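You operate a simulated robot arm through the tools that you are given. There is no shell and no other tool. Be economical: measure what you need, move in short steps, check, and stop when the job is done.

You are at the controls of a simulated two-armed robot. One attempt, no reset.

## Task
Try the clamp on the wide profile: clamp dial 1, height 70 mm, stop 2.
Fine: lock the orange lever before clamping; open the clamp again and leave the profile at the stop.

Only the result counts: the job must be done as asked and must still hold three seconds after the hand-in. Knocking over, shifting, dropping, spilling or breaking anything else fails it.

## Robot
Two 7-joint arms with two-finger parallel grippers on one trunk, on a base that drives. Base frame: it is fixed to the floor where the robot stands at the start and does not move with it; the origin is under the middle of the robot, x ahead of it, y to its left, z up; the surface under the hand at the start is at about z = 84. Units: cm, degrees, N and s.
The left shoulder is at the start at [7, 16.3, 132], the right one opposite. With the tool pointing down near the work surface each hand reaches from about 30 to 86 cm from the robot's upright axis, wherever it stands, measured 20 degrees to its own side. Places, roughly: black knob [60, 0, 100]; clamp dial [50, -10, 140]; middle stop pin [70, 10, 90]; orange lever [60, -30, 110]; red tap [40, -10, 90]; screw dial [70, 20, 140]; short profile [100, 125, 75]; steel bar [100, 125, 75]; stop dial [50, 0, 80]; top clamp [60, -10, 120]; wide profile (30x8x8 cm) [40, -50, 90]. Payload 3.43 kg a hand.
The TCP of each hand is the grasp point between the finger pads, 3.4 cm short of the fingertips. In the tool frame z runs along the fingers and y along their closing line. Largest opening 12.8 cm; finger width 2.4, thickness 1.2; the body of the gripper, 4.8 by 13 cm, starts 9.6 cm behind the TCP.
Orientation is that of the tool frame in the base frame, as [roll, pitch, yaw] about the fixed x, y, z axes, in that order (R = Rz(yaw) Ry(pitch) Rx(roll)). With the fingers straight down and closing along the base's y, the tool's x points along the base's -x, its y along +y and its z along -z.

## Interface
- The arms move only by the tool nudge_tool. It takes "left_commands", "right_commands" or both (then of equal length, played together; a hand with none holds still); each is text: rows parted by semicolons, each of 6 numbers parted by spaces: the shift along the tool's x, y, z in cm, then the turn, a rotation vector about the tool's x, y, z in degrees. In form: dx dy dz ax ay az; .... A call has 1 to 8 rows; each row is the pose to reach, as a shift and turn from the pose commanded when the call began, along the tool's axes at that moment. "left_gripper" and "right_gripper" are, for a hand that has rows, the finger opening in cm, from 0 to 12.8, set as the call begins (left out, the last holds). A row lasts 0.2 s, in which the tool goes at most 5 cm and 8.6 degrees; a call with a longer step from one row to the next is refused whole, and so is a gripper value outside its range. A pose out of reach is approached as far as the arm can. The call stops where the force on the tool passes 40 N (or 10 N more than at its start, if that is more) or the arm is blocked; 0.2 s more then pass. The fingers move at their own pace (about 15.3 cm/s each) and stop on an object; they squeeze with about 32 N. The grip force told is the motor's: it shows also when the fingers shut on nothing. Time passes only in rows, and 0.2 s behind the last, so rows that repeat a pose let the fingers close. It gives the time, the measured TCP pose, the force on the tool (base axes), the opening and the grip force at its end, in the units of the frame above (readings bear some noise), with the torque about the TCP (base axes, N m) and any sound that the robot's microphone picked up, and new pictures: "pictures" is both (left out), scene, wrist or none (wrist: the cameras of the hands that moved).
- Cameras (640 x 400 px; columns grow to the right, rows downward): "scene" is now at [13.34, -3.7, 157.15]; the picture's right is [-0.41, -0.91, 0.00], its down [-0.39, 0.18, -0.90] and it looks along [0.82, -0.37, -0.43] (base axes); focal length 214 px, centre (320, 200). "left" rides on the left gripper at [7.6, 1.1, -16] in its tool frame; the picture's right is [-0.15, 0.99, 0.00], its down [-0.88, -0.13, -0.46] and it looks along [-0.45, -0.07, 0.89] (tool axes); focal length 234 px, centre (320, 200). "right" rides on the right gripper at [7.6, -1.1, -16] in its tool frame; the picture's right is [0.15, 0.99, 0.00], its down [-0.88, 0.13, -0.46] and it looks along [-0.45, 0.07, 0.89] (tool axes); focal length 234 px, centre (320, 200). There is no depth. A picture from a camera that has moved, and an enlarged one, comes with that camera's place and axes in the base frame and with its lens. The place of the scene camera against the robot may be out by one fixed shift of up to 1.2 cm in any direction.
- lift_body(by): slides the trunk up (or, below 0, down) by that many cm; the arms and the scene camera ride with it, the base frame stays. It gives what a move gives, with no picture.
- steer(legs): drives the robot by 1 to 6 legs, each [ahead, left, turn to the left] in cm, cm and degrees, along the robot's own axes; the way and the turn of a leg run together, so that a leg with both is an arc; at most 150 cm and 180 degrees a leg. The arms and the cameras ride along, it lands a little off, and it stops where it bumps. It gives what a move gives, and a new picture of the scene camera.
- aim_head(pan, tilt): turns the head with the scene camera to pan (to the left, within 86 degrees either way) and tilt (down, from -29 to 69), counted from straight ahead of the robot. It gives what a move gives, and a new picture of the scene camera.
- close_up(camera, box): a new picture of the part [left, top, right, bottom] of that camera's present view, enlarged. The clock stands still meanwhile.
- hand_in(): hands the job in; it is judged then, once.

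Go step by step. Nothing tells you exact positions but the pictures and the camera data: compare them with the known pose of the tool, close in by small moves and look again before you grip or let go. The budget is 120 turns and 260 pictures, counting those below and the enlarged ones. Unless the task says otherwise, let go and move clear before handing in, and close with one line.

The tools are called after "Request:" by a JSON object that holds its "api" and its "payload". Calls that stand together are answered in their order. nudge_tool: Moves the arms, as the interface text tells. Its arguments: {"type":"object","properties":{"left_commands":{"type":"string"},"left_gripper":{"type":"number"},"right_commands":{"type":"string"},"right_gripper":{"type":"number"},"pictures":{"type":"string","enum":["both","scene","wrist","none"]}},"required":[]} The other tools are called the same way: lift_body (by) slides the trunk up or down; steer (legs) drives the base; aim_head (pan, tilt) turns the head that bears the scene camera; close_up (camera, box) takes an enlarged picture of a part of a camera's view; hand_in () hands the job in.

At the start:

```text
clock: 0.0
left_ee_pos: [52.2, -0.35, 152.48]
left_orientation: [-180.0, 0.0, -179.9]
left_force: [0.3, 0.5, 0.4]
left_ft_torque: [0.02, 0.0, -0.01]
left_width: 12.8
left_gripper_force: 0.0
right_ee_pos: [34.43, -39.16, 161.07]
right_orientation: [179.9, 0.0, 179.9]
right_force: [0.7, 0.5, 0.3]
right_ft_torque: [0.01, 0.03, -0.02]
right_width: 12.79
right_gripper_force: 0.1
trunk travel left (down, up): [-80.0, 14.0]
robot x, y, heading: [-0.06, -0.14, -0.3]
head pan, tilt: [-24.5, 25.6]
```

scene: 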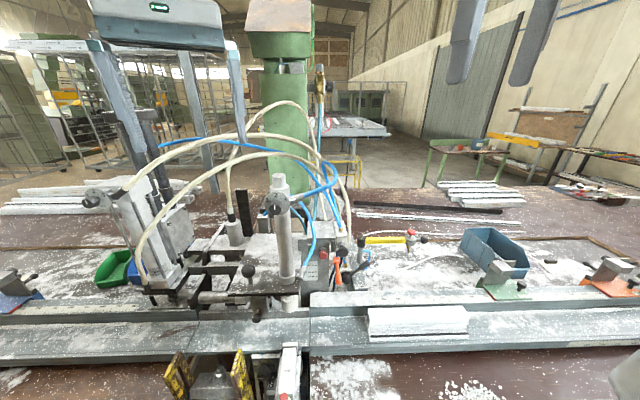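
right: 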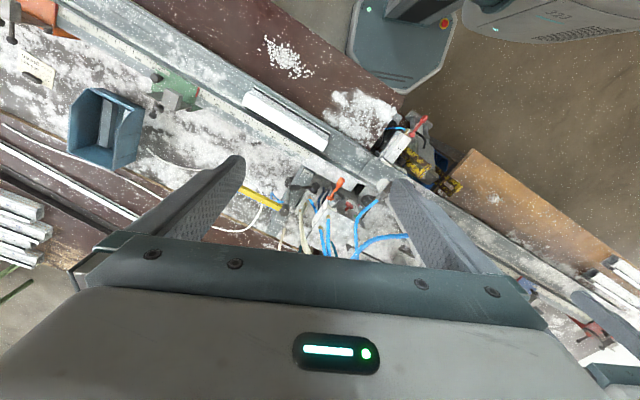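
left: 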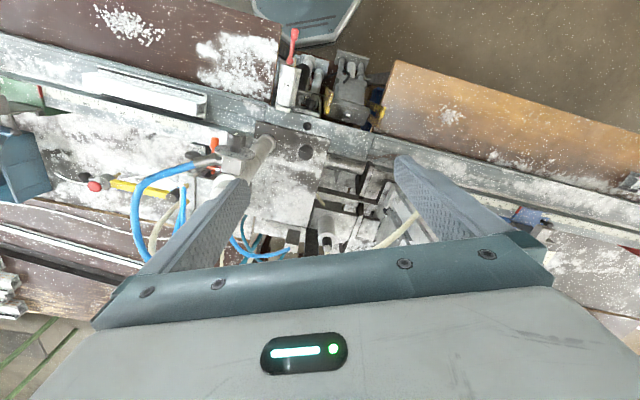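

I see a profile machine with a rail in front, the wide profile lying in the rail to the right, hoses, an orange lever and a red tap. I'll enlarge the parts to identify them.

Request:
{"api": "close_up", "payload": {"camera": "scene", "box": [220, 160, 380, 260]}}

Request:
{"api": "close_up", "payload": {"camera": "scene", "box": [220, 250, 380, 350]}}

Request:
{"api": "close_up", "payload": {"camera": "scene", "box": [80, 180, 240, 280]}}

Request:
{"api": "close_up", "payload": {"camera": "left", "box": [180, 0, 420, 150]}}

Request:
{"api": "close_up", "payload": {"camera": "left", "box": [180, 110, 420, 260]}}

```text
4.00 times, centred on (300, 210) of scene
camera zoom: at [13.34, -3.7, 157.15], right [-0.41, -0.91, 0.0], down [-0.39, 0.18, -0.9], along [0.82, -0.37, -0.43], focal length 858 px, centre (400, 160)
```

zoom: 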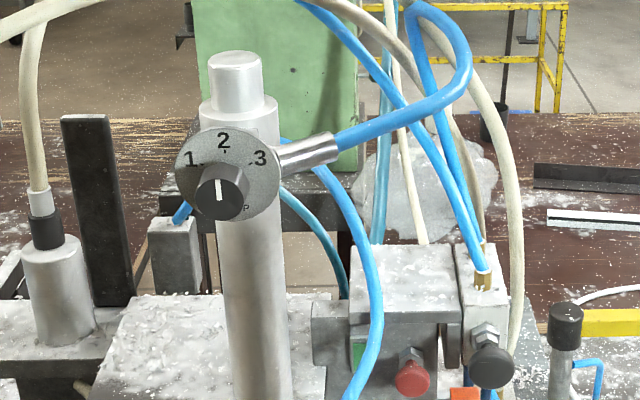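

```text
4.00 times, centred on (300, 300) of scene
camera zoom: at [13.34, -3.7, 157.15], right [-0.41, -0.91, 0.0], down [-0.39, 0.18, -0.9], along [0.82, -0.37, -0.43], focal length 858 px, centre (400, -200)
```

zoom: 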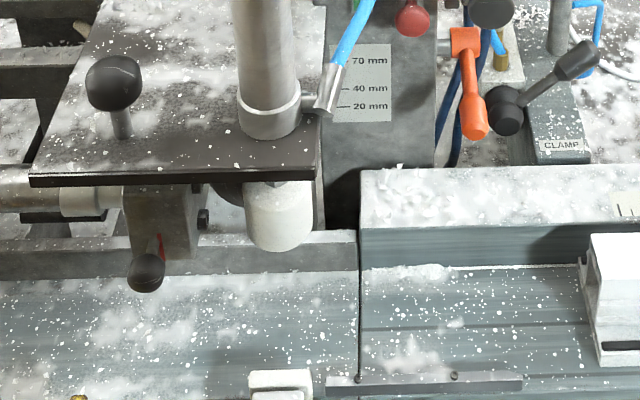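

```text
4.00 times, centred on (160, 230) of scene
camera zoom: at [13.34, -3.7, 157.15], right [-0.41, -0.91, 0.0], down [-0.39, 0.18, -0.9], along [0.82, -0.37, -0.43], focal length 858 px, centre (960, 80)
```

zoom: 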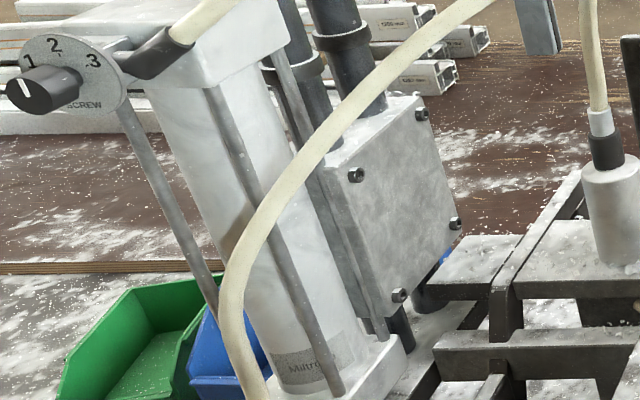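

```text
2.67 times, centred on (300, 75) of left
camera zoom: at [44.57, 0.82, 168.66], right [0.15, 0.99, 0.0], down [0.88, -0.13, 0.46], along [0.45, -0.07, -0.89], focal length 624 px, centre (373, 533)
```

zoom: 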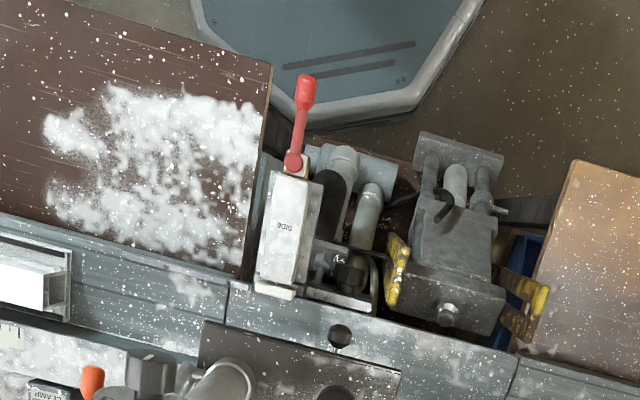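

```text
2.67 times, centred on (300, 185) of left
camera zoom: at [44.57, 0.82, 168.66], right [0.15, 0.99, 0.0], down [0.88, -0.13, 0.46], along [0.45, -0.07, -0.89], focal length 624 px, centre (373, 240)
```

zoom: 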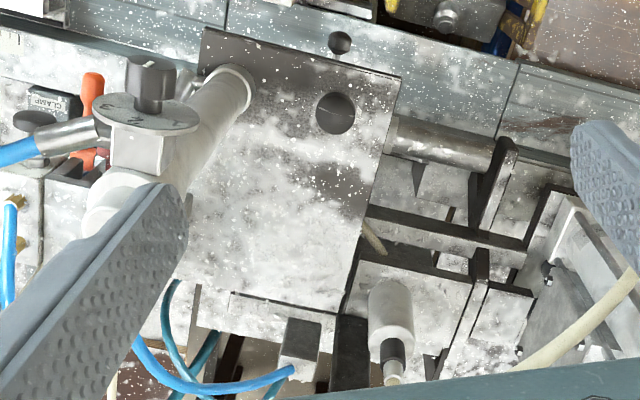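

The plate with the top clamp rides on a column with a 20/40/70 mm scale; the black knob is its handle. I look at the scale, the levers, and tilt the head down for the stop dial.

Request:
{"api": "close_up", "payload": {"camera": "scene", "box": [290, 235, 370, 285]}}

Request:
{"api": "close_up", "payload": {"camera": "scene", "box": [340, 220, 500, 320]}}

Request:
{"api": "aim_head", "payload": {"pan": 0, "tilt": 55}}

```text
8.00 times, centred on (330, 260) of scene
camera zoom: at [13.34, -3.7, 157.15], right [-0.41, -0.91, 0.0], down [-0.39, 0.18, -0.9], along [0.82, -0.37, -0.43], focal length 1716 px, centre (240, -280)
```

zoom: 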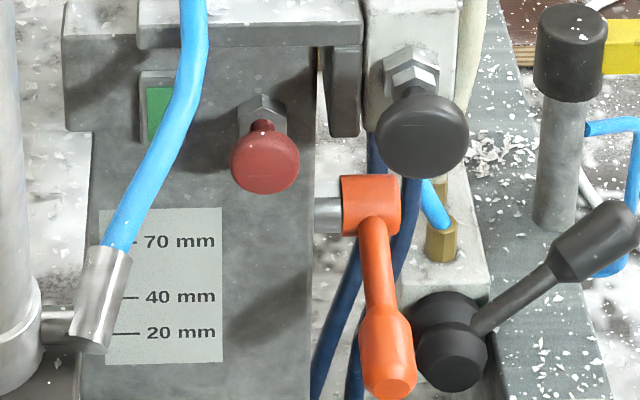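

```text
4.00 times, centred on (420, 270) of scene
camera zoom: at [13.34, -3.7, 157.15], right [-0.41, -0.91, 0.0], down [-0.39, 0.18, -0.9], along [0.82, -0.37, -0.43], focal length 858 px, centre (-80, -80)
```

zoom: 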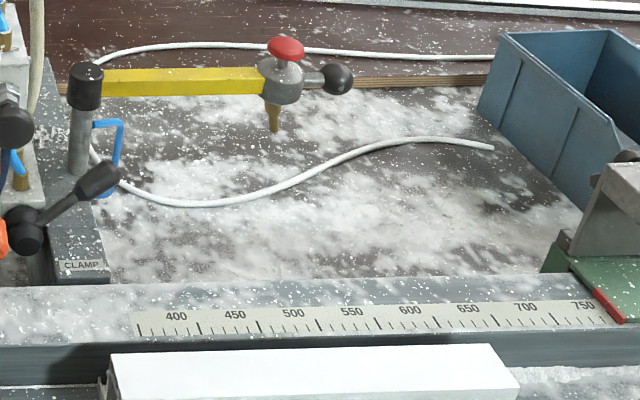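

```text
clock: 0.9
left_ee_pos: [52.0, -0.33, 152.51]
left_orientation: [180.0, 0.0, -179.8]
left_force: [0.5, -0.5, 0.0]
left_ft_torque: [-0.02, -0.05, -0.01]
left_width: 12.79
left_gripper_force: 0.0
right_ee_pos: [34.45, -39.08, 161.09]
right_orientation: [-180.0, 0.0, -180.0]
right_force: [0.4, 0.2, 0.0]
right_ft_torque: [-0.02, 0.02, -0.01]
right_width: 12.82
right_gripper_force: 0.1
trunk travel left (down, up): [-80.0, 14.0]
robot x, y, heading: [0.03, -0.2, -0.1]
head pan, tilt: [0.0, 55.0]
camera scene: at [12.18, 0.11, 152.85], right [0.0, -1.0, 0.0], down [-0.82, 0.0, -0.57], along [0.57, 0.0, -0.82], focal length 214 px, centre (320, 200)
```

scene: 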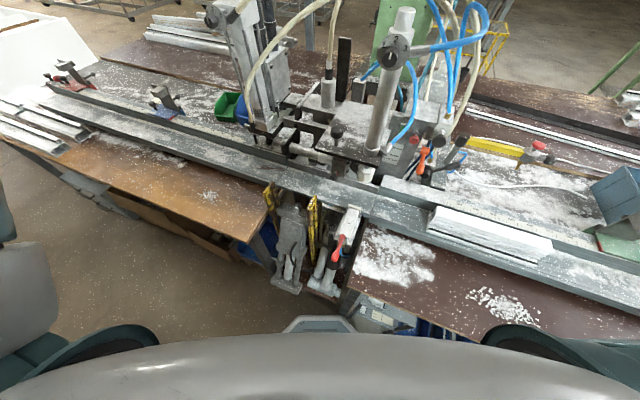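

The front side clamp with the red tap is now visible. I enlarge the area around it, where the stop dial should be.

Request:
{"api": "close_up", "payload": {"camera": "scene", "box": [240, 180, 400, 280]}}

Request:
{"api": "close_up", "payload": {"camera": "scene", "box": [260, 110, 420, 210]}}

Request:
{"api": "close_up", "payload": {"camera": "scene", "box": [340, 230, 500, 330]}}

```text
4.00 times, centred on (320, 230) of scene
camera zoom: at [12.18, 0.11, 152.85], right [0.0, -1.0, 0.0], down [-0.82, 0.0, -0.57], along [0.57, 0.0, -0.82], focal length 858 px, centre (320, 80)
```

zoom: 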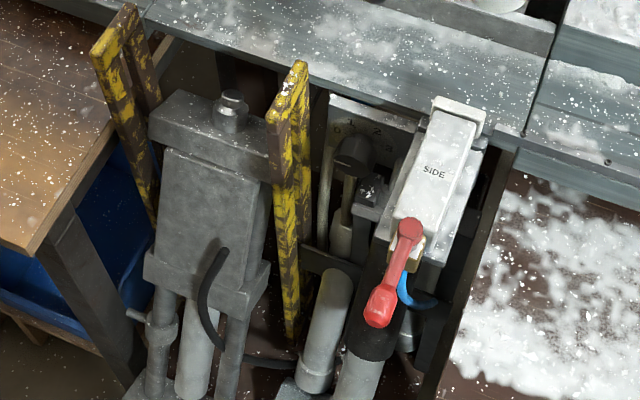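

```text
4.00 times, centred on (340, 160) of scene
camera zoom: at [12.18, 0.11, 152.85], right [0.0, -1.0, 0.0], down [-0.82, 0.0, -0.57], along [0.57, 0.0, -0.82], focal length 858 px, centre (240, 360)
```

zoom: 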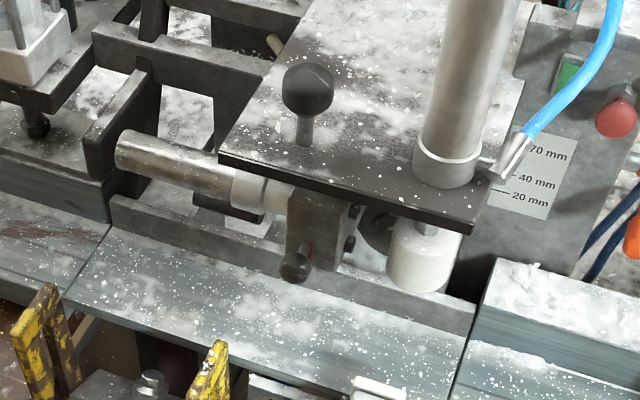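

```text
4.00 times, centred on (420, 280) of scene
camera zoom: at [12.18, 0.11, 152.85], right [0.0, -1.0, 0.0], down [-0.82, 0.0, -0.57], along [0.57, 0.0, -0.82], focal length 858 px, centre (-80, -120)
```

zoom: 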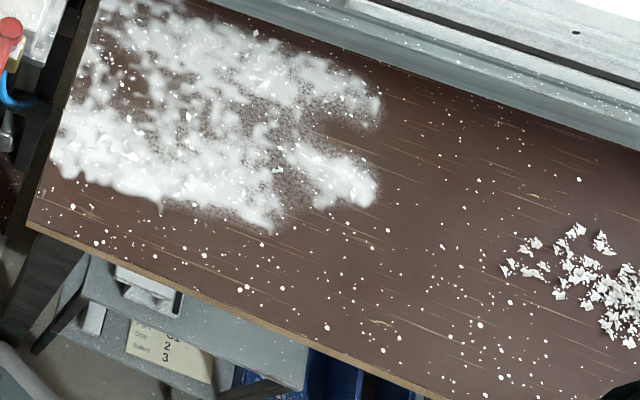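

There is a dial under the rail behind the yellow guards – likely the stop dial – and a pinned card. I zoom on both.

Request:
{"api": "close_up", "payload": {"camera": "scene", "box": [312, 196, 352, 221]}}

Request:
{"api": "close_up", "payload": {"camera": "scene", "box": [360, 295, 408, 325]}}

Request:
{"api": "close_up", "payload": {"camera": "left", "box": [270, 30, 350, 80]}}

```text
16.00 times, centred on (332, 208) of scene
camera zoom: at [12.18, 0.11, 152.85], right [0.0, -1.0, 0.0], down [-0.82, 0.0, -0.57], along [0.57, 0.0, -0.82], focal length 3432 px, centre (128, 64)
```

zoom: 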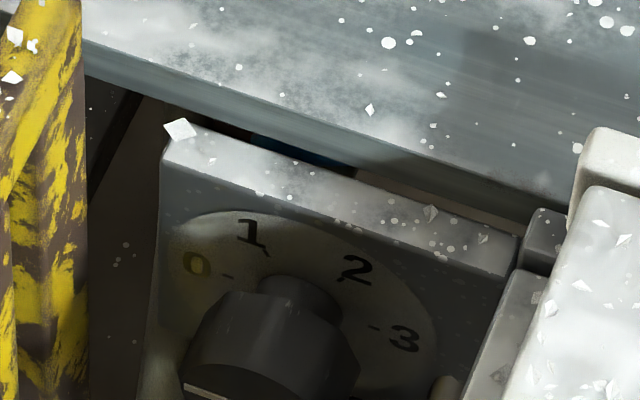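

```text
13.33 times, centred on (384, 310) of scene
camera zoom: at [12.18, 0.11, 152.85], right [0.0, -1.0, 0.0], down [-0.82, 0.0, -0.57], along [0.57, 0.0, -0.82], focal length 2860 px, centre (-533, -1267)
```

zoom: 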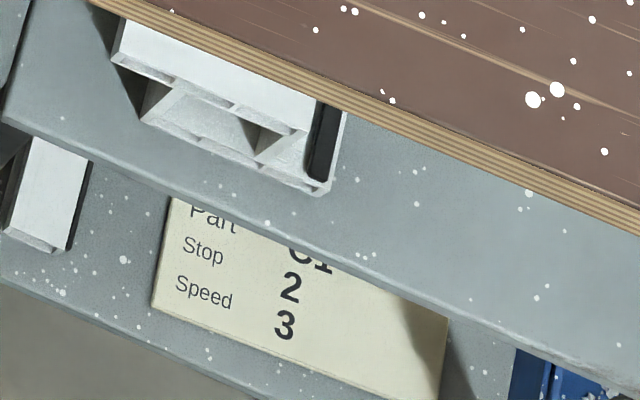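

```text
8.00 times, centred on (310, 55) of left
camera zoom: at [44.57, 0.81, 168.66], right [0.15, 0.99, 0.0], down [0.88, -0.13, 0.46], along [0.45, -0.07, -0.89], focal length 1873 px, centre (400, 1360)
```

zoom: 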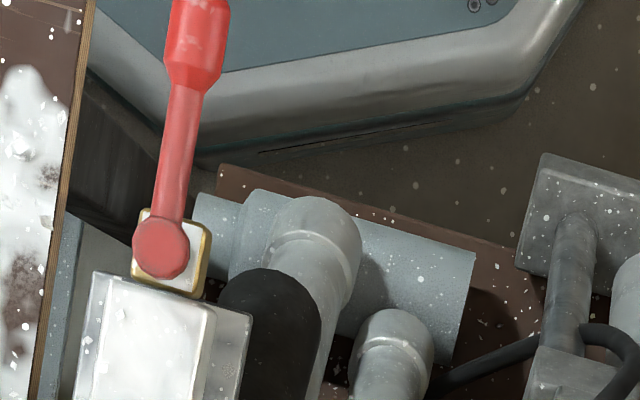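

The stop dial (0–3) sits on a front-facing plate at about [50, -3, 88], between a yellow guard and the SIDE clamp. I pull the left hand back out of the way and then lower the trunk for a more frontal look.

Request:
{"api": "nudge_tool", "payload": {"left_commands": "3.5 2.5 0 0 0 4; 7 5 0 0 0 8; 10.5 7.5 0 0 0 12; 14 10 0 0 0 16; 17 12 0 0 0 20", "pictures": "none"}}

Request:
{"api": "lift_body", "payload": {"by": -35}}

Request:
{"api": "aim_head", "payload": {"pan": -10, "tilt": 30}}

Request:
{"api": "close_up", "payload": {"camera": "scene", "box": [240, 180, 400, 280]}}

```text
clock: 2.1
left_ee_pos: [34.89, 12.05, 152.51]
left_orientation: [-179.9, 0.1, 160.0]
left_force: [-0.9, 0.8, 0.1]
left_ft_torque: [0.0, -0.02, 0.02]
left_width: 12.81
left_gripper_force: 0.0
right_ee_pos: [34.08, -38.99, 161.2]
right_orientation: [-179.8, 0.0, 179.9]
right_force: [0.4, 0.4, -0.6]
right_ft_torque: [-0.04, 0.0, 0.02]
right_width: 12.8
right_gripper_force: 0.0
trunk travel left (down, up): [-80.0, 14.0]
robot x, y, heading: [-0.34, 0.02, -0.1]
head pan, tilt: [0.0, 55.0]
```

```text
clock: 5.6
left_ee_pos: [35.15, 11.78, 117.48]
left_orientation: [-179.9, 0.0, 160.1]
left_force: [0.0, 0.6, 0.0]
left_ft_torque: [0.01, -0.01, 0.01]
left_width: 12.8
left_gripper_force: 0.1
right_ee_pos: [34.42, -39.07, 126.08]
right_orientation: [180.0, 0.0, 179.8]
right_force: [0.6, 0.3, 0.1]
right_ft_torque: [-0.03, -0.02, 0.01]
right_width: 12.8
right_gripper_force: 0.2
trunk travel left (down, up): [-45.0, 49.0]
robot x, y, heading: [-0.23, -0.11, -0.1]
head pan, tilt: [0.0, 55.0]
```

```text
clock: 6.5
left_ee_pos: [35.12, 11.76, 117.5]
left_orientation: [-180.0, 0.0, 160.1]
left_force: [0.1, 0.0, 0.3]
left_ft_torque: [0.03, 0.02, 0.0]
left_width: 12.79
left_gripper_force: 0.1
right_ee_pos: [34.39, -39.19, 126.1]
right_orientation: [179.9, 0.0, 179.9]
right_force: [-0.2, 0.3, -0.3]
right_ft_torque: [-0.03, -0.01, 0.02]
right_width: 12.81
right_gripper_force: 0.0
trunk travel left (down, up): [-45.0, 49.0]
robot x, y, heading: [-0.04, -0.16, -0.2]
head pan, tilt: [-10.0, 30.0]
camera scene: at [13.86, -1.44, 121.44], right [-0.17, -0.98, 0.0], down [-0.49, 0.09, -0.87], along [0.85, -0.15, -0.5], focal length 214 px, centre (320, 200)
```

scene: 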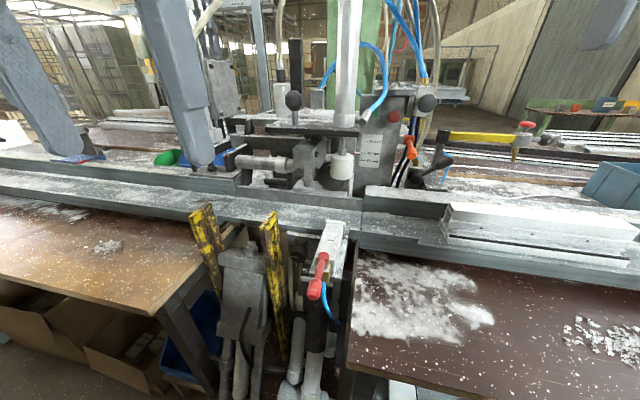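

```text
4.00 times, centred on (320, 230) of scene
camera zoom: at [13.86, -1.44, 121.44], right [-0.17, -0.98, 0.0], down [-0.49, 0.09, -0.87], along [0.85, -0.15, -0.5], focal length 858 px, centre (320, 80)
```

zoom: 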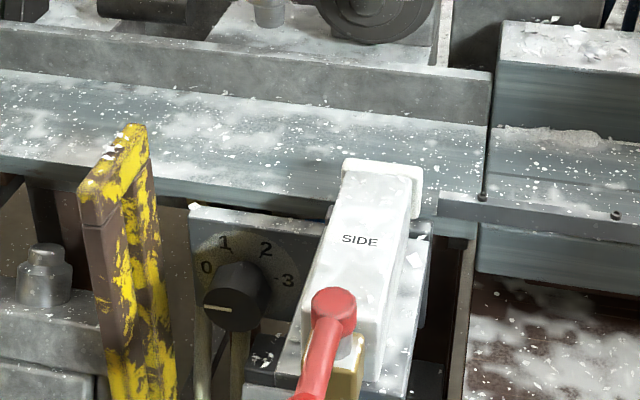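

Now the stop dial is clearly visible. I zoom in on it, on the height scale and on the profile/rail/stop area.

Request:
{"api": "close_up", "payload": {"camera": "scene", "box": [284, 230, 332, 260]}}

Request:
{"api": "close_up", "payload": {"camera": "scene", "box": [260, 80, 340, 130]}}

Request:
{"api": "close_up", "payload": {"camera": "scene", "box": [220, 120, 380, 220]}}

Request:
{"api": "close_up", "payload": {"camera": "scene", "box": [340, 80, 460, 155]}}

Request:
{"api": "close_up", "payload": {"camera": "scene", "box": [350, 160, 640, 280]}}

```text
13.33 times, centred on (308, 245) of scene
camera zoom: at [13.86, -1.44, 121.44], right [-0.17, -0.98, 0.0], down [-0.49, 0.09, -0.87], along [0.85, -0.15, -0.5], focal length 2860 px, centre (480, -400)
```

zoom: 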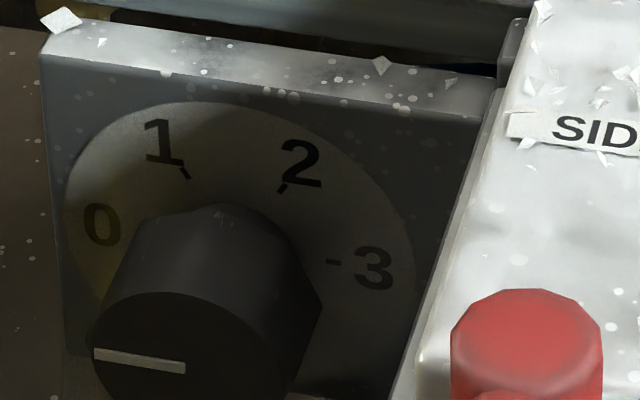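

```text
8.00 times, centred on (300, 105) of scene
camera zoom: at [13.86, -1.44, 121.44], right [-0.17, -0.98, 0.0], down [-0.49, 0.09, -0.87], along [0.85, -0.15, -0.5], focal length 1716 px, centre (480, 960)
```

zoom: 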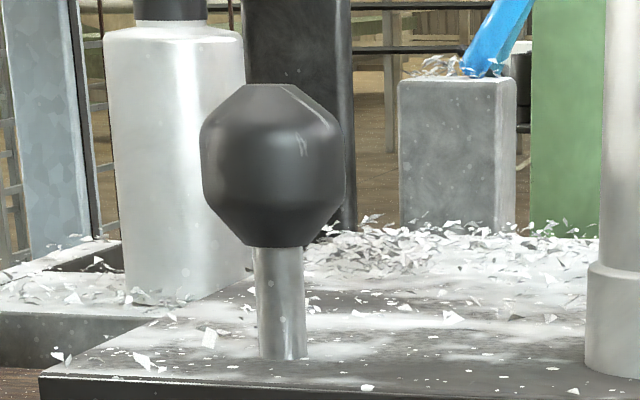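

```text
4.00 times, centred on (300, 170) of scene
camera zoom: at [13.86, -1.44, 121.44], right [-0.17, -0.98, 0.0], down [-0.49, 0.09, -0.87], along [0.85, -0.15, -0.5], focal length 858 px, centre (400, 320)
```

zoom: 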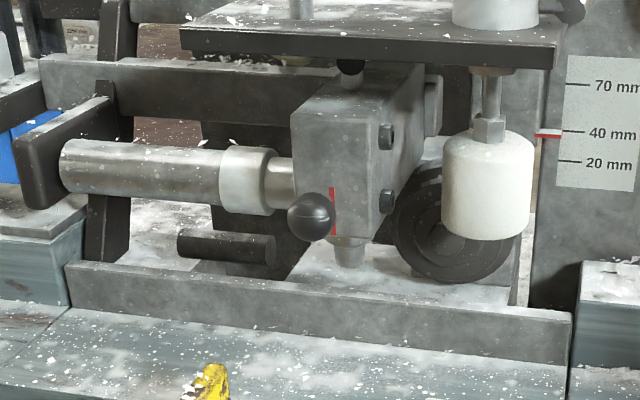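

```text
5.33 times, centred on (400, 118) of scene
camera zoom: at [13.86, -1.44, 121.44], right [-0.17, -0.98, 0.0], down [-0.49, 0.09, -0.87], along [0.85, -0.15, -0.5], focal length 1144 px, centre (-107, 640)
```

zoom: 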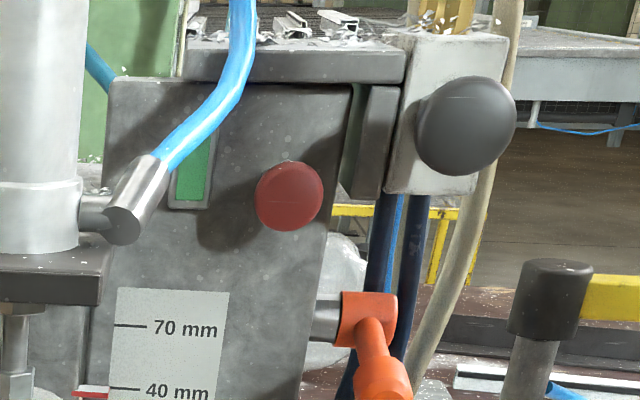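

```text
2.21 times, centred on (495, 220) of scene
camera zoom: at [13.86, -1.44, 121.44], right [-0.17, -0.98, 0.0], down [-0.49, 0.09, -0.87], along [0.85, -0.15, -0.5], focal length 473 px, centre (-66, 156)
```

zoom: 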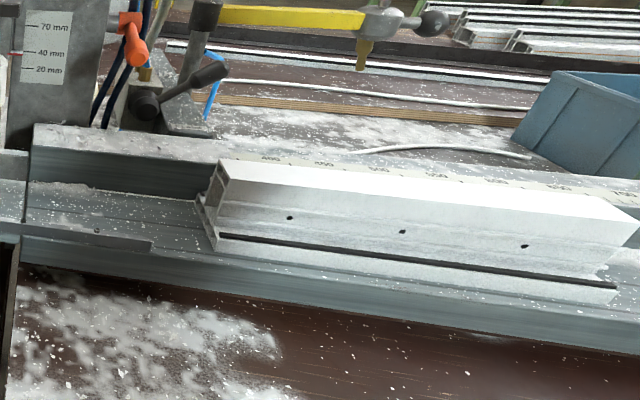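

Stop dial points at 0 with 60° spacing; stop 2 needs +120° clockwise. The machine is turned about -22.5° to my frame, so I step back and turn the robot to face it squarely.

Request:
{"api": "steer", "payload": {"legs": [[-11, 12.6, 0], [0, 0, -22.5]]}}

Request:
{"api": "aim_head", "payload": {"pan": 0, "tilt": 35}}

```text
clock: 9.1
left_ee_pos: [26.02, 10.26, 117.53]
left_orientation: [-179.9, 0.0, 138.0]
left_force: [-1.0, 0.2, 0.2]
left_ft_torque: [-0.01, 0.02, 0.01]
left_width: 12.8
left_gripper_force: 0.0
right_ee_pos: [6.3, -36.6, 126.11]
right_orientation: [180.0, 0.0, 158.0]
right_force: [0.3, 0.5, 0.6]
right_ft_torque: [-0.01, 0.0, 0.01]
right_width: 12.79
right_gripper_force: 0.2
trunk travel left (down, up): [-45.0, 49.0]
robot x, y, heading: [-11.14, 12.41, -22.0]
head pan, tilt: [-10.0, 30.0]
camera scene: at [1.35, 6.02, 121.45], right [-0.53, -0.85, 0.0], down [-0.42, 0.27, -0.87], along [0.73, -0.46, -0.5], focal length 214 px, centre (320, 200)
```

scene: 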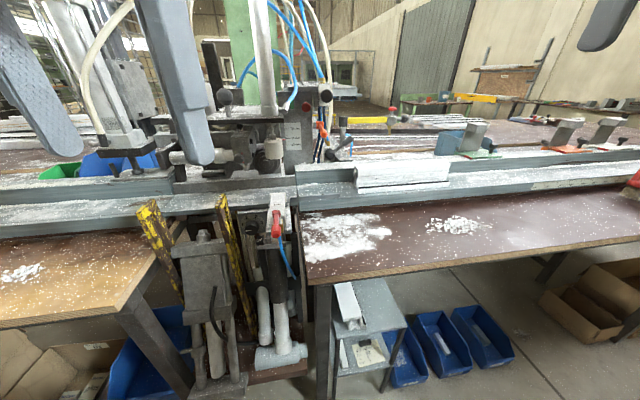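

```text
clock: 9.8
left_ee_pos: [26.09, 10.36, 117.55]
left_orientation: [-180.0, 0.0, 138.0]
left_force: [-0.2, -0.2, 0.4]
left_ft_torque: [-0.03, 0.0, -0.01]
left_width: 12.78
left_gripper_force: 0.1
right_ee_pos: [6.37, -36.61, 125.92]
right_orientation: [180.0, -0.1, 157.9]
right_force: [1.2, -0.1, 0.3]
right_ft_torque: [0.02, -0.02, 0.02]
right_width: 12.81
right_gripper_force: 0.0
trunk travel left (down, up): [-45.0, 49.0]
robot x, y, heading: [-11.1, 12.48, -22.2]
head pan, tilt: [0.0, 35.0]
camera scene: at [1.87, 7.53, 120.67], right [-0.38, -0.93, 0.0], down [-0.53, 0.22, -0.82], along [0.76, -0.31, -0.57], focal length 214 px, centre (320, 200)
```

scene: 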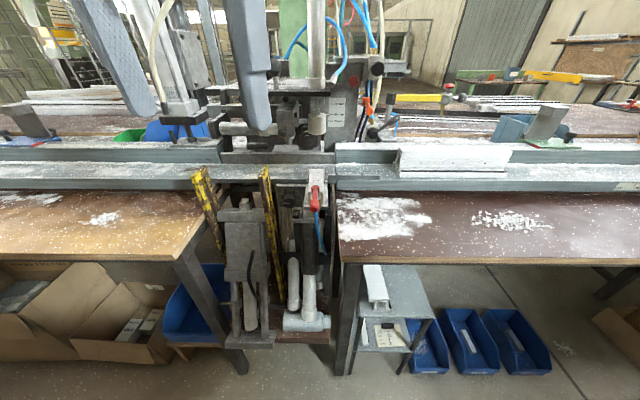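

The robot now faces the machine squarely (machine heading ≈ -23°). I zoom on the dial from here to fix its position while fixing the left hand's yaw.

Request:
{"api": "close_up", "payload": {"camera": "scene", "box": [260, 170, 340, 220]}}

Request:
{"api": "close_up", "payload": {"camera": "scene", "box": [180, 160, 380, 285]}}

Request:
{"api": "nudge_tool", "payload": {"left_commands": "0 0 0 0 0 -6.3; 0 0 0 0 0 -12.6; 0 0 0 0 0 -19", "pictures": "none"}}

```text
8.00 times, centred on (300, 195) of scene
camera zoom: at [1.87, 7.53, 120.67], right [-0.38, -0.93, 0.0], down [-0.53, 0.22, -0.82], along [0.76, -0.31, -0.57], focal length 1716 px, centre (480, 240)
```

zoom: 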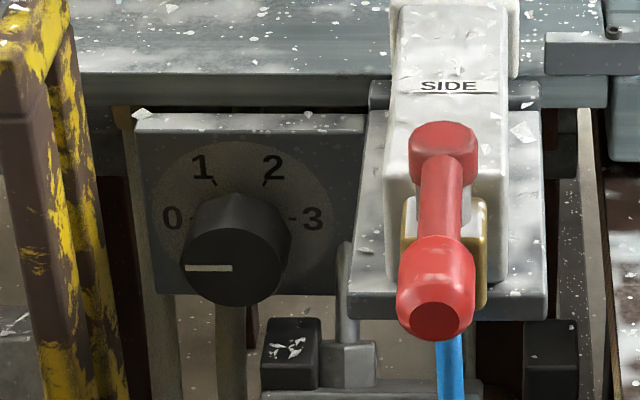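

```text
3.20 times, centred on (280, 222) of scene
camera zoom: at [1.87, 7.53, 120.67], right [-0.38, -0.93, 0.0], down [-0.53, 0.22, -0.82], along [0.76, -0.31, -0.57], focal length 686 px, centre (448, 128)
```

zoom: 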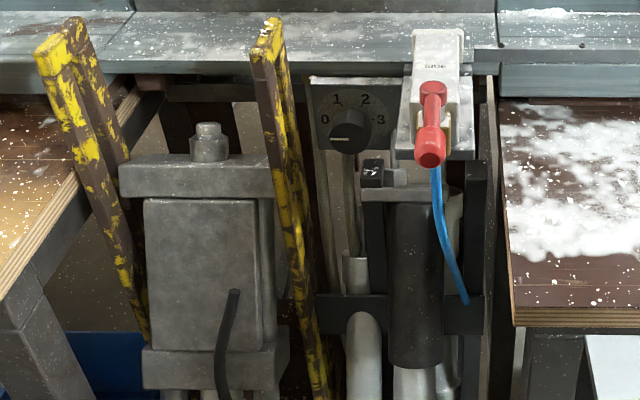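

```text
clock: 10.6
left_ee_pos: [26.08, 10.41, 117.54]
left_orientation: [180.0, -0.1, 157.2]
left_force: [0.1, 0.6, -0.2]
left_ft_torque: [-0.01, -0.02, -0.02]
left_width: 12.81
left_gripper_force: 0.2
right_ee_pos: [6.29, -36.63, 126.03]
right_orientation: [-180.0, 0.0, 157.9]
right_force: [0.6, 0.4, -0.7]
right_ft_torque: [0.0, -0.01, 0.01]
right_width: 12.77
right_gripper_force: 0.1
trunk travel left (down, up): [-45.0, 49.0]
robot x, y, heading: [-11.06, 12.73, -22.2]
head pan, tilt: [0.0, 35.0]
```

Dial face centre ≈ [53, -3.9, 85.5], knob 2.9 cm long, radius 1.75, axis level. I bring the left hand level with the fingers closing vertically, pointing into the machine, staying in front of it.

Request:
{"api": "nudge_tool", "payload": {"left_commands": "-1.5 -0.3 0.9 -4.95 -4.95 4.95; -3 -0.7 1.8 -9.9 -9.9 9.9; -4.5 -1 2.7 -14.8 -14.8 14.8; -6 -1.3 3.6 -19.7 -19.7 19.7; -7.5 -1.7 4.5 -24.6 -24.6 24.6; -9 -2 5.4 -29.5 -29.5 29.5; -10.5 -2.4 6.2 -34.4 -34.4 34.4; -12.3 -2.7 7 -38.1 -38.1 38.1", "left_gripper": 6, "pictures": "none"}}

Request:
{"api": "nudge_tool", "payload": {"left_commands": "0 0 0 -4.5 -4.5 4.5; 0 0 0 -9 -9 9; 0 0 0 -13.5 -13.5 13.5; 0 0 0 -18 -18 18; 0 0 0 -22.5 -22.5 22.5; 0 0 0 -27 -27 27; 0 0 0 -31.2 -31.2 31.2; 0 0 0 -31.2 -31.2 31.2", "pictures": "both"}}

```text
clock: 12.4
left_ee_pos: [36.35, 3.06, 110.43]
left_orientation: [129.9, 19.3, 106.6]
left_force: [0.1, 0.0, -0.4]
left_ft_torque: [0.01, 0.01, 0.04]
left_width: 6.01
left_gripper_force: 0.0
right_ee_pos: [6.34, -36.68, 125.99]
right_orientation: [179.9, 0.0, 157.9]
right_force: [-0.1, -0.9, -0.4]
right_ft_torque: [0.0, 0.06, 0.0]
right_width: 12.81
right_gripper_force: 0.1
trunk travel left (down, up): [-45.0, 49.0]
robot x, y, heading: [-10.8, 12.48, -22.0]
head pan, tilt: [0.0, 35.0]
```

```text
clock: 14.2
left_ee_pos: [38.26, -1.18, 113.09]
left_orientation: [89.8, -0.1, 67.0]
left_force: [0.2, -0.9, 0.2]
left_ft_torque: [0.02, 0.01, -0.01]
left_width: 6.0
left_gripper_force: 0.0
left hand out of reach, approached as far as the arm can: row 5, 6, 7, 8
right_ee_pos: [6.25, -36.65, 126.16]
right_orientation: [180.0, -0.1, 157.9]
right_force: [0.6, 0.6, -0.8]
right_ft_torque: [0.01, -0.01, -0.03]
right_width: 12.82
right_gripper_force: 0.0
trunk travel left (down, up): [-45.0, 49.0]
robot x, y, heading: [-10.69, 12.73, -22.0]
head pan, tilt: [0.0, 35.0]
camera scene: at [1.84, 7.5, 120.67], right [-0.38, -0.93, 0.0], down [-0.53, 0.22, -0.82], along [0.76, -0.31, -0.57], focal length 214 px, centre (320, 200)
camera left: at [26.51, 12.13, 114.33], right [-0.06, -0.14, 0.99], down [-0.76, -0.63, -0.13], along [0.64, -0.76, -0.07], focal length 234 px, centre (320, 200)
```

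scene: 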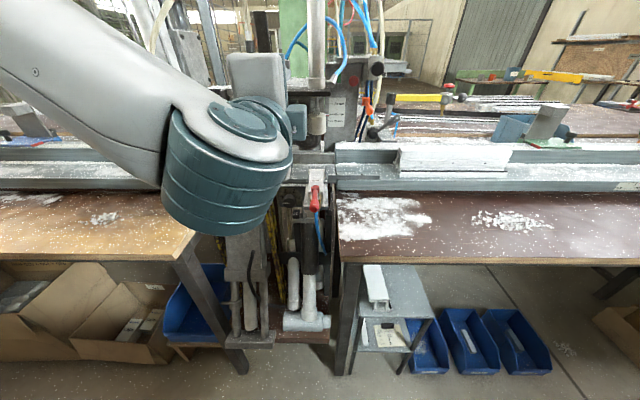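
left: 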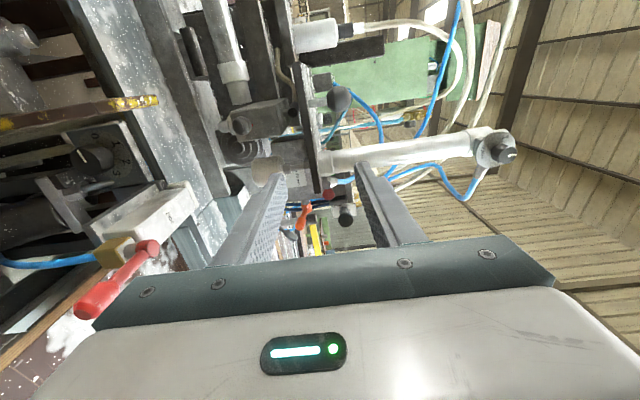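

The wrist camera confirms the dial position to within a few mm. I lower the hand to dial height, still in front of it.

Request:
{"api": "nudge_tool", "payload": {"left_commands": "0 -4.2 0.5 0 0 0; 0 -8.4 1 0 0 0; 0 -12.6 1.5 0 0 0; 0 -16.8 2 0 0 0; 0 -21 2.5 0 0 0; 0 -24.9 3 0 0 0; 0 -24.9 3 0 0 0", "pictures": "both"}}

```text
clock: 15.5
left_ee_pos: [41.63, -3.79, 92.73]
left_orientation: [87.6, 1.0, 66.9]
left_force: [-2.8, -3.3, 31.7]
left_ft_torque: [-0.25, 0.29, 0.07]
left_width: 4.22
left_gripper_force: 0.0
left hand out of reach, approached as far as the arm can: row 1, 2, 3, 4, 5, 6
right_ee_pos: [5.97, -36.41, 126.19]
right_orientation: [180.0, 0.3, 157.8]
right_force: [0.1, 0.9, 0.0]
right_ft_torque: [-0.01, 0.02, 0.02]
right_width: 12.78
right_gripper_force: 0.0
trunk travel left (down, up): [-45.0, 49.0]
robot x, y, heading: [-10.95, 12.35, -22.2]
head pan, tilt: [0.0, 35.0]
stopped in row 6 (left hand): the force on the tool passed its limit at 60 N (the readings are from after the stop); the commanded pose is now the measured one
camera scene: at [1.6, 7.67, 120.78], right [-0.38, -0.93, 0.0], down [-0.53, 0.21, -0.82], along [0.76, -0.31, -0.57], focal length 214 px, centre (320, 200)
camera left: at [29.88, 9.32, 93.21], right [-0.09, -0.1, 0.99], down [-0.76, -0.64, -0.13], along [0.64, -0.77, -0.02], focal length 234 px, centre (320, 200)
```

scene: 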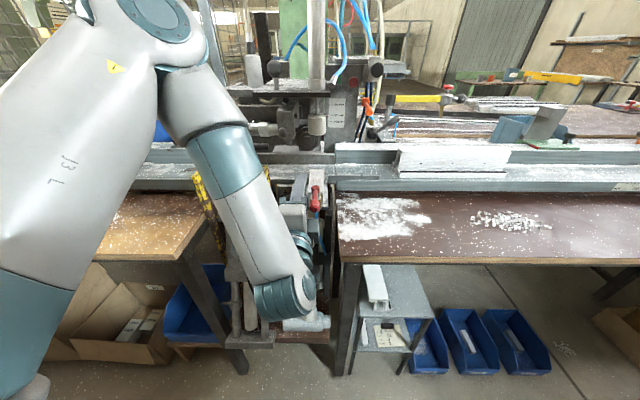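
left: 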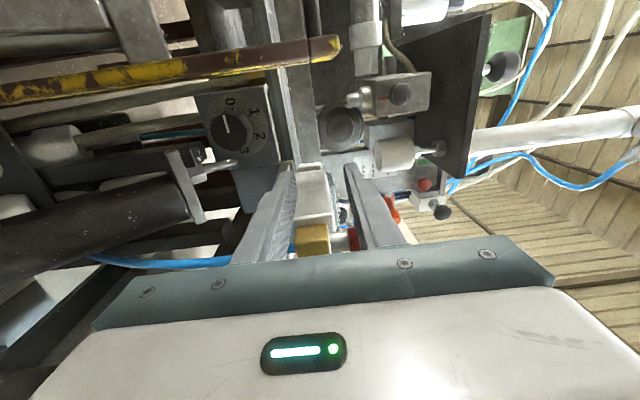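

The hand was too close to the body, got pushed right and its finger touched the SIDE valve block. I lift it off straight up, then back the robot 20 cm to give the arm room.

Request:
{"api": "nudge_tool", "payload": {"left_commands": "0 2 0 0 0 0; 0 5 0 0 0 0; 0 9 0 0 0 0; 0 13 0 0 0 0; 0 17 0 0 0 0", "pictures": "wrist"}}

Request:
{"api": "steer", "payload": {"legs": [[-20, 0, 0]]}}

Request:
{"api": "close_up", "payload": {"camera": "scene", "box": [240, 100, 400, 200]}}

```text
clock: 16.7
left_ee_pos: [41.49, -3.35, 109.2]
left_orientation: [88.4, 0.6, 66.9]
left_force: [0.0, -0.3, 0.5]
left_ft_torque: [0.02, 0.03, 0.03]
left_width: 6.02
left_gripper_force: 0.0
left hand out of reach, approached as far as the arm can: row 2
right_ee_pos: [6.16, -36.56, 126.1]
right_orientation: [180.0, 0.0, 157.8]
right_force: [-0.2, -0.5, -0.2]
right_ft_torque: [0.0, -0.05, -0.02]
right_width: 12.79
right_gripper_force: 0.0
trunk travel left (down, up): [-45.0, 49.0]
robot x, y, heading: [-10.76, 12.62, -22.0]
head pan, tilt: [0.0, 35.0]
camera left: at [29.71, 9.89, 109.89], right [-0.08, -0.11, 0.99], down [-0.76, -0.63, -0.13], along [0.64, -0.77, -0.04], focal length 234 px, centre (320, 200)
```

left: 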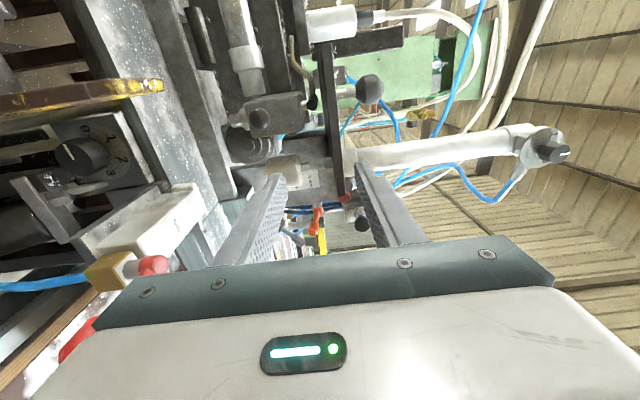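

```text
clock: 18.3
left_ee_pos: [22.96, 4.07, 109.12]
left_orientation: [88.5, 0.6, 66.8]
left_force: [-0.3, -0.1, 0.8]
left_ft_torque: [0.01, -0.01, 0.0]
left_width: 6.0
left_gripper_force: 0.0
right_ee_pos: [-12.47, -29.06, 126.1]
right_orientation: [-179.9, 0.2, 157.8]
right_force: [-0.2, 0.1, 0.9]
right_ft_torque: [0.01, -0.04, 0.01]
right_width: 12.79
right_gripper_force: 0.0
trunk travel left (down, up): [-45.0, 49.0]
robot x, y, heading: [-29.39, 20.17, -22.2]
head pan, tilt: [0.0, 35.0]
camera scene: at [-16.72, 15.06, 120.68], right [-0.38, -0.93, 0.0], down [-0.53, 0.22, -0.82], along [0.76, -0.31, -0.57], focal length 214 px, centre (320, 200)
```

scene: 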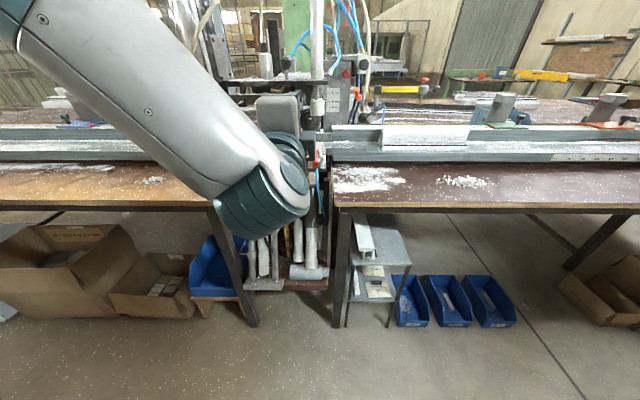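

```text
4.00 times, centred on (320, 150) of scene
camera zoom: at [-16.72, 15.06, 120.68], right [-0.38, -0.93, 0.0], down [-0.53, 0.22, -0.82], along [0.76, -0.31, -0.57], focal length 858 px, centre (320, 400)
```

zoom: 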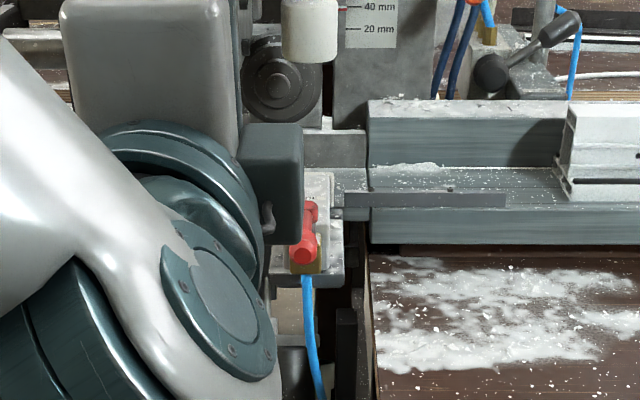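

The red tap looks unchanged. Now lower and centre the left hand in front of the dial with room for the arm.

Request:
{"api": "nudge_tool", "payload": {"left_commands": "1.5 0 2 0.7 0 0; 3 0 4 1.5 0 0; 4.4 -4 5.5 1.5 0 0; 4.4 -8.5 7 1.5 0 0; 4.4 -12.5 9 1.5 0 0; 4.4 -16.5 10 1.5 0 0; 4.4 -20 11 1.5 0 0; 4.4 -23.6 12 1.5 0 0", "pictures": "both"}}

```text
clock: 20.1
left_ee_pos: [34.53, 1.11, 86.84]
left_orientation: [90.4, 0.6, 67.7]
left_force: [-0.6, 0.4, -0.6]
left_ft_torque: [-0.02, 0.01, 0.0]
left_width: 6.0
left_gripper_force: 0.1
left hand out of reach, approached as far as the arm can: row 7, 8
right_ee_pos: [-12.19, -29.17, 125.98]
right_orientation: [180.0, 0.0, 157.7]
right_force: [0.3, 0.2, -0.2]
right_ft_torque: [0.01, 0.01, -0.02]
right_width: 12.8
right_gripper_force: 0.0
trunk travel left (down, up): [-45.0, 49.0]
robot x, y, heading: [-29.48, 19.85, -22.3]
head pan, tilt: [0.0, 35.0]
camera scene: at [-16.57, 14.98, 120.66], right [-0.38, -0.93, 0.0], down [-0.53, 0.22, -0.82], along [0.76, -0.31, -0.57], focal length 214 px, centre (320, 200)
camera left: at [22.77, 14.13, 88.17], right [-0.04, -0.13, 0.99], down [-0.76, -0.64, -0.12], along [0.65, -0.76, -0.07], focal length 234 px, centre (320, 200)
```

scene: 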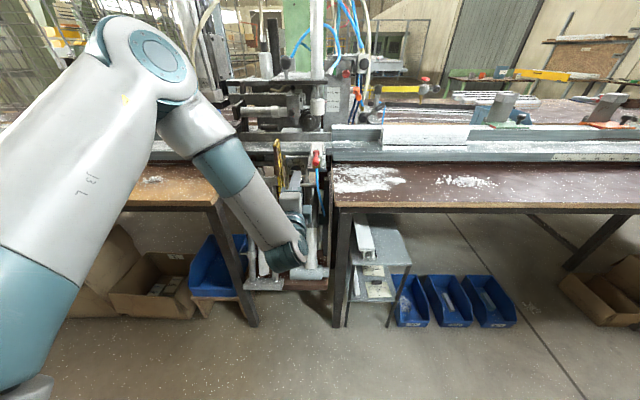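
left: 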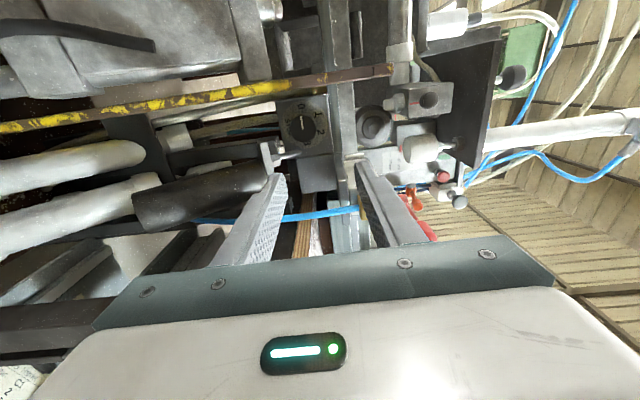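

The arm is near a limit; a lower shoulder should help. I raise the hand, lower the trunk 18 cm, which brings the hand back to dial height.

Request:
{"api": "nudge_tool", "payload": {"left_commands": "0 4.5 -1 0 0 0; 0 9 -2 0 0 0; 0 13.5 -2 0 0 0; 0 17 -2 0 0 0", "pictures": "none"}}

Request:
{"api": "lift_body", "payload": {"by": -18}}

Request:
{"api": "nudge_tool", "payload": {"left_commands": "0 0 0.5 0 0 0; 0 0 1 0 0 0", "pictures": "both"}}

```text
clock: 21.1
left_ee_pos: [32.78, 2.0, 104.21]
left_orientation: [90.0, 0.8, 66.7]
left_force: [-0.4, 0.2, -0.1]
left_ft_torque: [-0.03, 0.01, 0.01]
left_width: 6.02
left_gripper_force: 0.1
right_ee_pos: [-12.27, -29.06, 126.08]
right_orientation: [-180.0, 0.1, 157.8]
right_force: [-0.4, -0.3, 0.2]
right_ft_torque: [-0.03, -0.01, -0.01]
right_width: 12.82
right_gripper_force: 0.1
trunk travel left (down, up): [-45.0, 49.0]
robot x, y, heading: [-29.42, 19.97, -22.4]
head pan, tilt: [0.0, 35.0]
```

```text
clock: 23.1
left_ee_pos: [33.0, 1.97, 86.34]
left_orientation: [90.0, 0.7, 66.7]
left_force: [-0.2, -0.1, -0.2]
left_ft_torque: [0.02, 0.02, 0.0]
left_width: 6.0
left_gripper_force: 0.0
right_ee_pos: [-12.31, -29.05, 108.11]
right_orientation: [180.0, 0.0, 157.8]
right_force: [0.3, -0.8, 0.4]
right_ft_torque: [0.03, 0.0, 0.01]
right_width: 12.79
right_gripper_force: 0.1
trunk travel left (down, up): [-27.0, 67.0]
robot x, y, heading: [-29.2, 19.71, -22.5]
head pan, tilt: [0.0, 35.0]
```

```text
clock: 23.7
left_ee_pos: [33.78, 1.54, 86.21]
left_orientation: [90.2, 0.5, 66.8]
left_force: [0.4, -0.1, 0.1]
left_ft_torque: [0.01, 0.01, 0.0]
left_width: 6.01
left_gripper_force: 0.1
right_ee_pos: [-12.22, -29.05, 108.14]
right_orientation: [-180.0, 0.0, 157.7]
right_force: [0.5, -0.5, 1.1]
right_ft_torque: [0.0, 0.0, 0.01]
right_width: 12.8
right_gripper_force: 0.0
trunk travel left (down, up): [-27.0, 67.0]
robot x, y, heading: [-29.45, 20.19, -22.3]
head pan, tilt: [0.0, 35.0]
camera scene: at [-16.65, 15.04, 102.67], right [-0.38, -0.93, 0.0], down [-0.53, 0.22, -0.82], along [0.76, -0.31, -0.57], focal length 214 px, centre (320, 200)
camera left: at [22.14, 14.75, 87.44], right [-0.05, -0.12, 0.99], down [-0.77, -0.63, -0.12], along [0.64, -0.77, -0.06], focal length 234 px, centre (320, 200)
```

scene: 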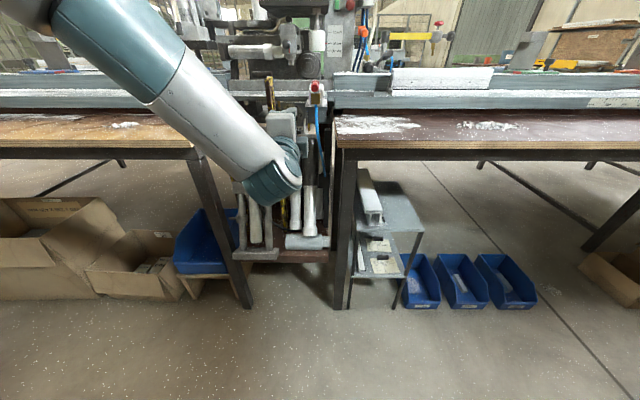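
left: 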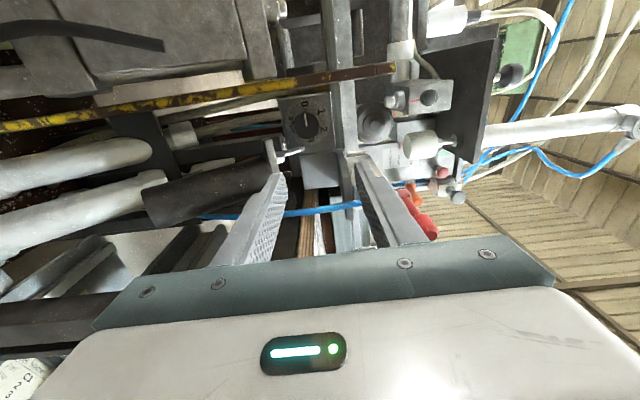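

No reach trouble now. I zoom the left camera on the dial to refine the aim.

Request:
{"api": "close_up", "payload": {"camera": "left", "box": [240, 80, 400, 180]}}

Request:
{"api": "close_up", "payload": {"camera": "scene", "box": [240, 80, 340, 142]}}

```text
4.00 times, centred on (320, 130) of left
camera zoom: at [22.14, 14.75, 87.44], right [-0.05, -0.12, 0.99], down [-0.77, -0.63, -0.12], along [0.64, -0.77, -0.06], focal length 937 px, centre (320, 480)
```

zoom: 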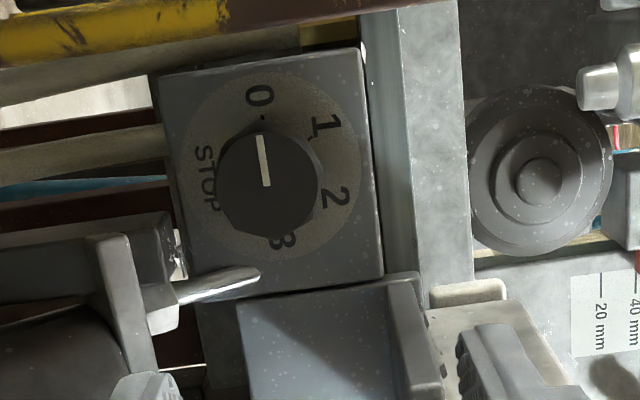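

```text
6.40 times, centred on (290, 111) of scene
camera zoom: at [-16.65, 15.04, 102.67], right [-0.38, -0.93, 0.0], down [-0.53, 0.22, -0.82], along [0.76, -0.31, -0.57], focal length 1373 px, centre (512, 770)
```

zoom: 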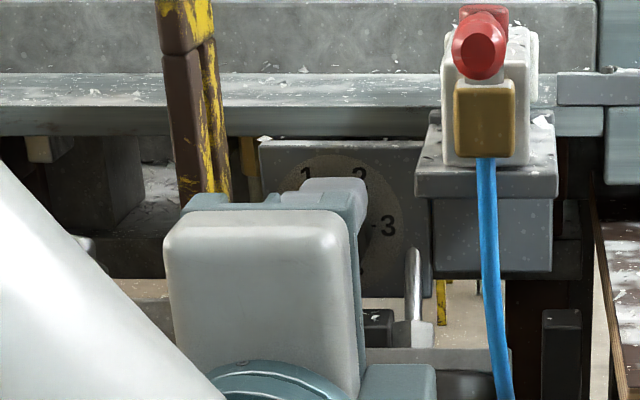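

Knob centre refined to [50.25, -3.1, 85.0]. I centre, pre-rotate by -20° and advance over the knob with fingers open.

Request:
{"api": "nudge_tool", "payload": {"left_commands": "1.2 -0.6 0 0 0 -7; 2.2 -1.2 0 0 0 -14; 2.2 -1.2 2 0 0 -20; 2.2 -1.2 5 0 0 -20; 2.2 -1.2 8 0 0 -20; 2.2 -1.2 10 0 0 -20", "left_gripper": 5.5, "pictures": "both"}}

Request:
{"api": "close_up", "payload": {"camera": "left", "box": [220, 80, 420, 205]}}

```text
clock: 25.1
left_ee_pos: [43.79, -0.34, 84.97]
left_orientation: [89.9, 20.6, 66.8]
left_force: [-0.3, -0.3, -0.4]
left_ft_torque: [-0.02, -0.03, -0.02]
left_width: 5.51
left_gripper_force: 0.0
right_ee_pos: [-12.2, -29.12, 108.01]
right_orientation: [179.9, 0.0, 157.8]
right_force: [0.1, 0.1, 0.1]
right_ft_torque: [-0.02, -0.01, -0.01]
right_width: 12.79
right_gripper_force: 0.0
trunk travel left (down, up): [-27.0, 67.0]
robot x, y, heading: [-29.76, 20.06, -22.1]
head pan, tilt: [0.0, 35.0]
camera scene: at [-16.64, 15.03, 102.67], right [-0.38, -0.93, 0.0], down [-0.53, 0.22, -0.82], along [0.76, -0.31, -0.57], focal length 214 px, centre (320, 200)
camera left: at [32.1, 12.72, 83.57], right [0.08, 0.19, 0.98], down [-0.76, -0.62, 0.19], along [0.64, -0.76, 0.1], focal length 234 px, centre (320, 200)
```

scene: 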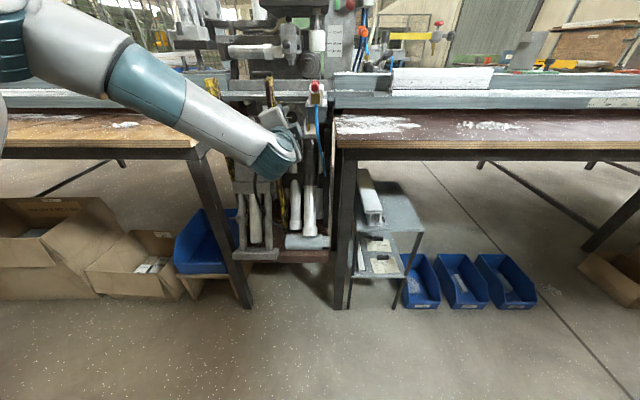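
left: 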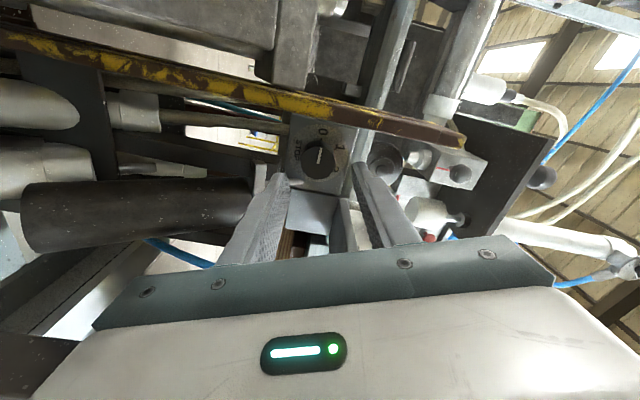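

```text
3.20 times, centred on (320, 142) of left
camera zoom: at [32.1, 12.72, 83.57], right [0.08, 0.19, 0.98], down [-0.76, -0.62, 0.19], along [0.64, -0.76, 0.1], focal length 749 px, centre (320, 384)
```

zoom: 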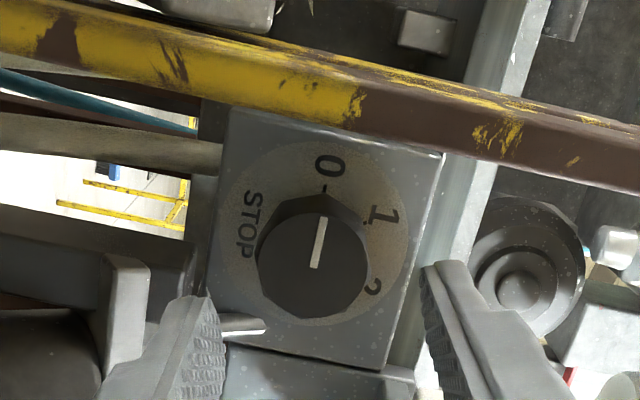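

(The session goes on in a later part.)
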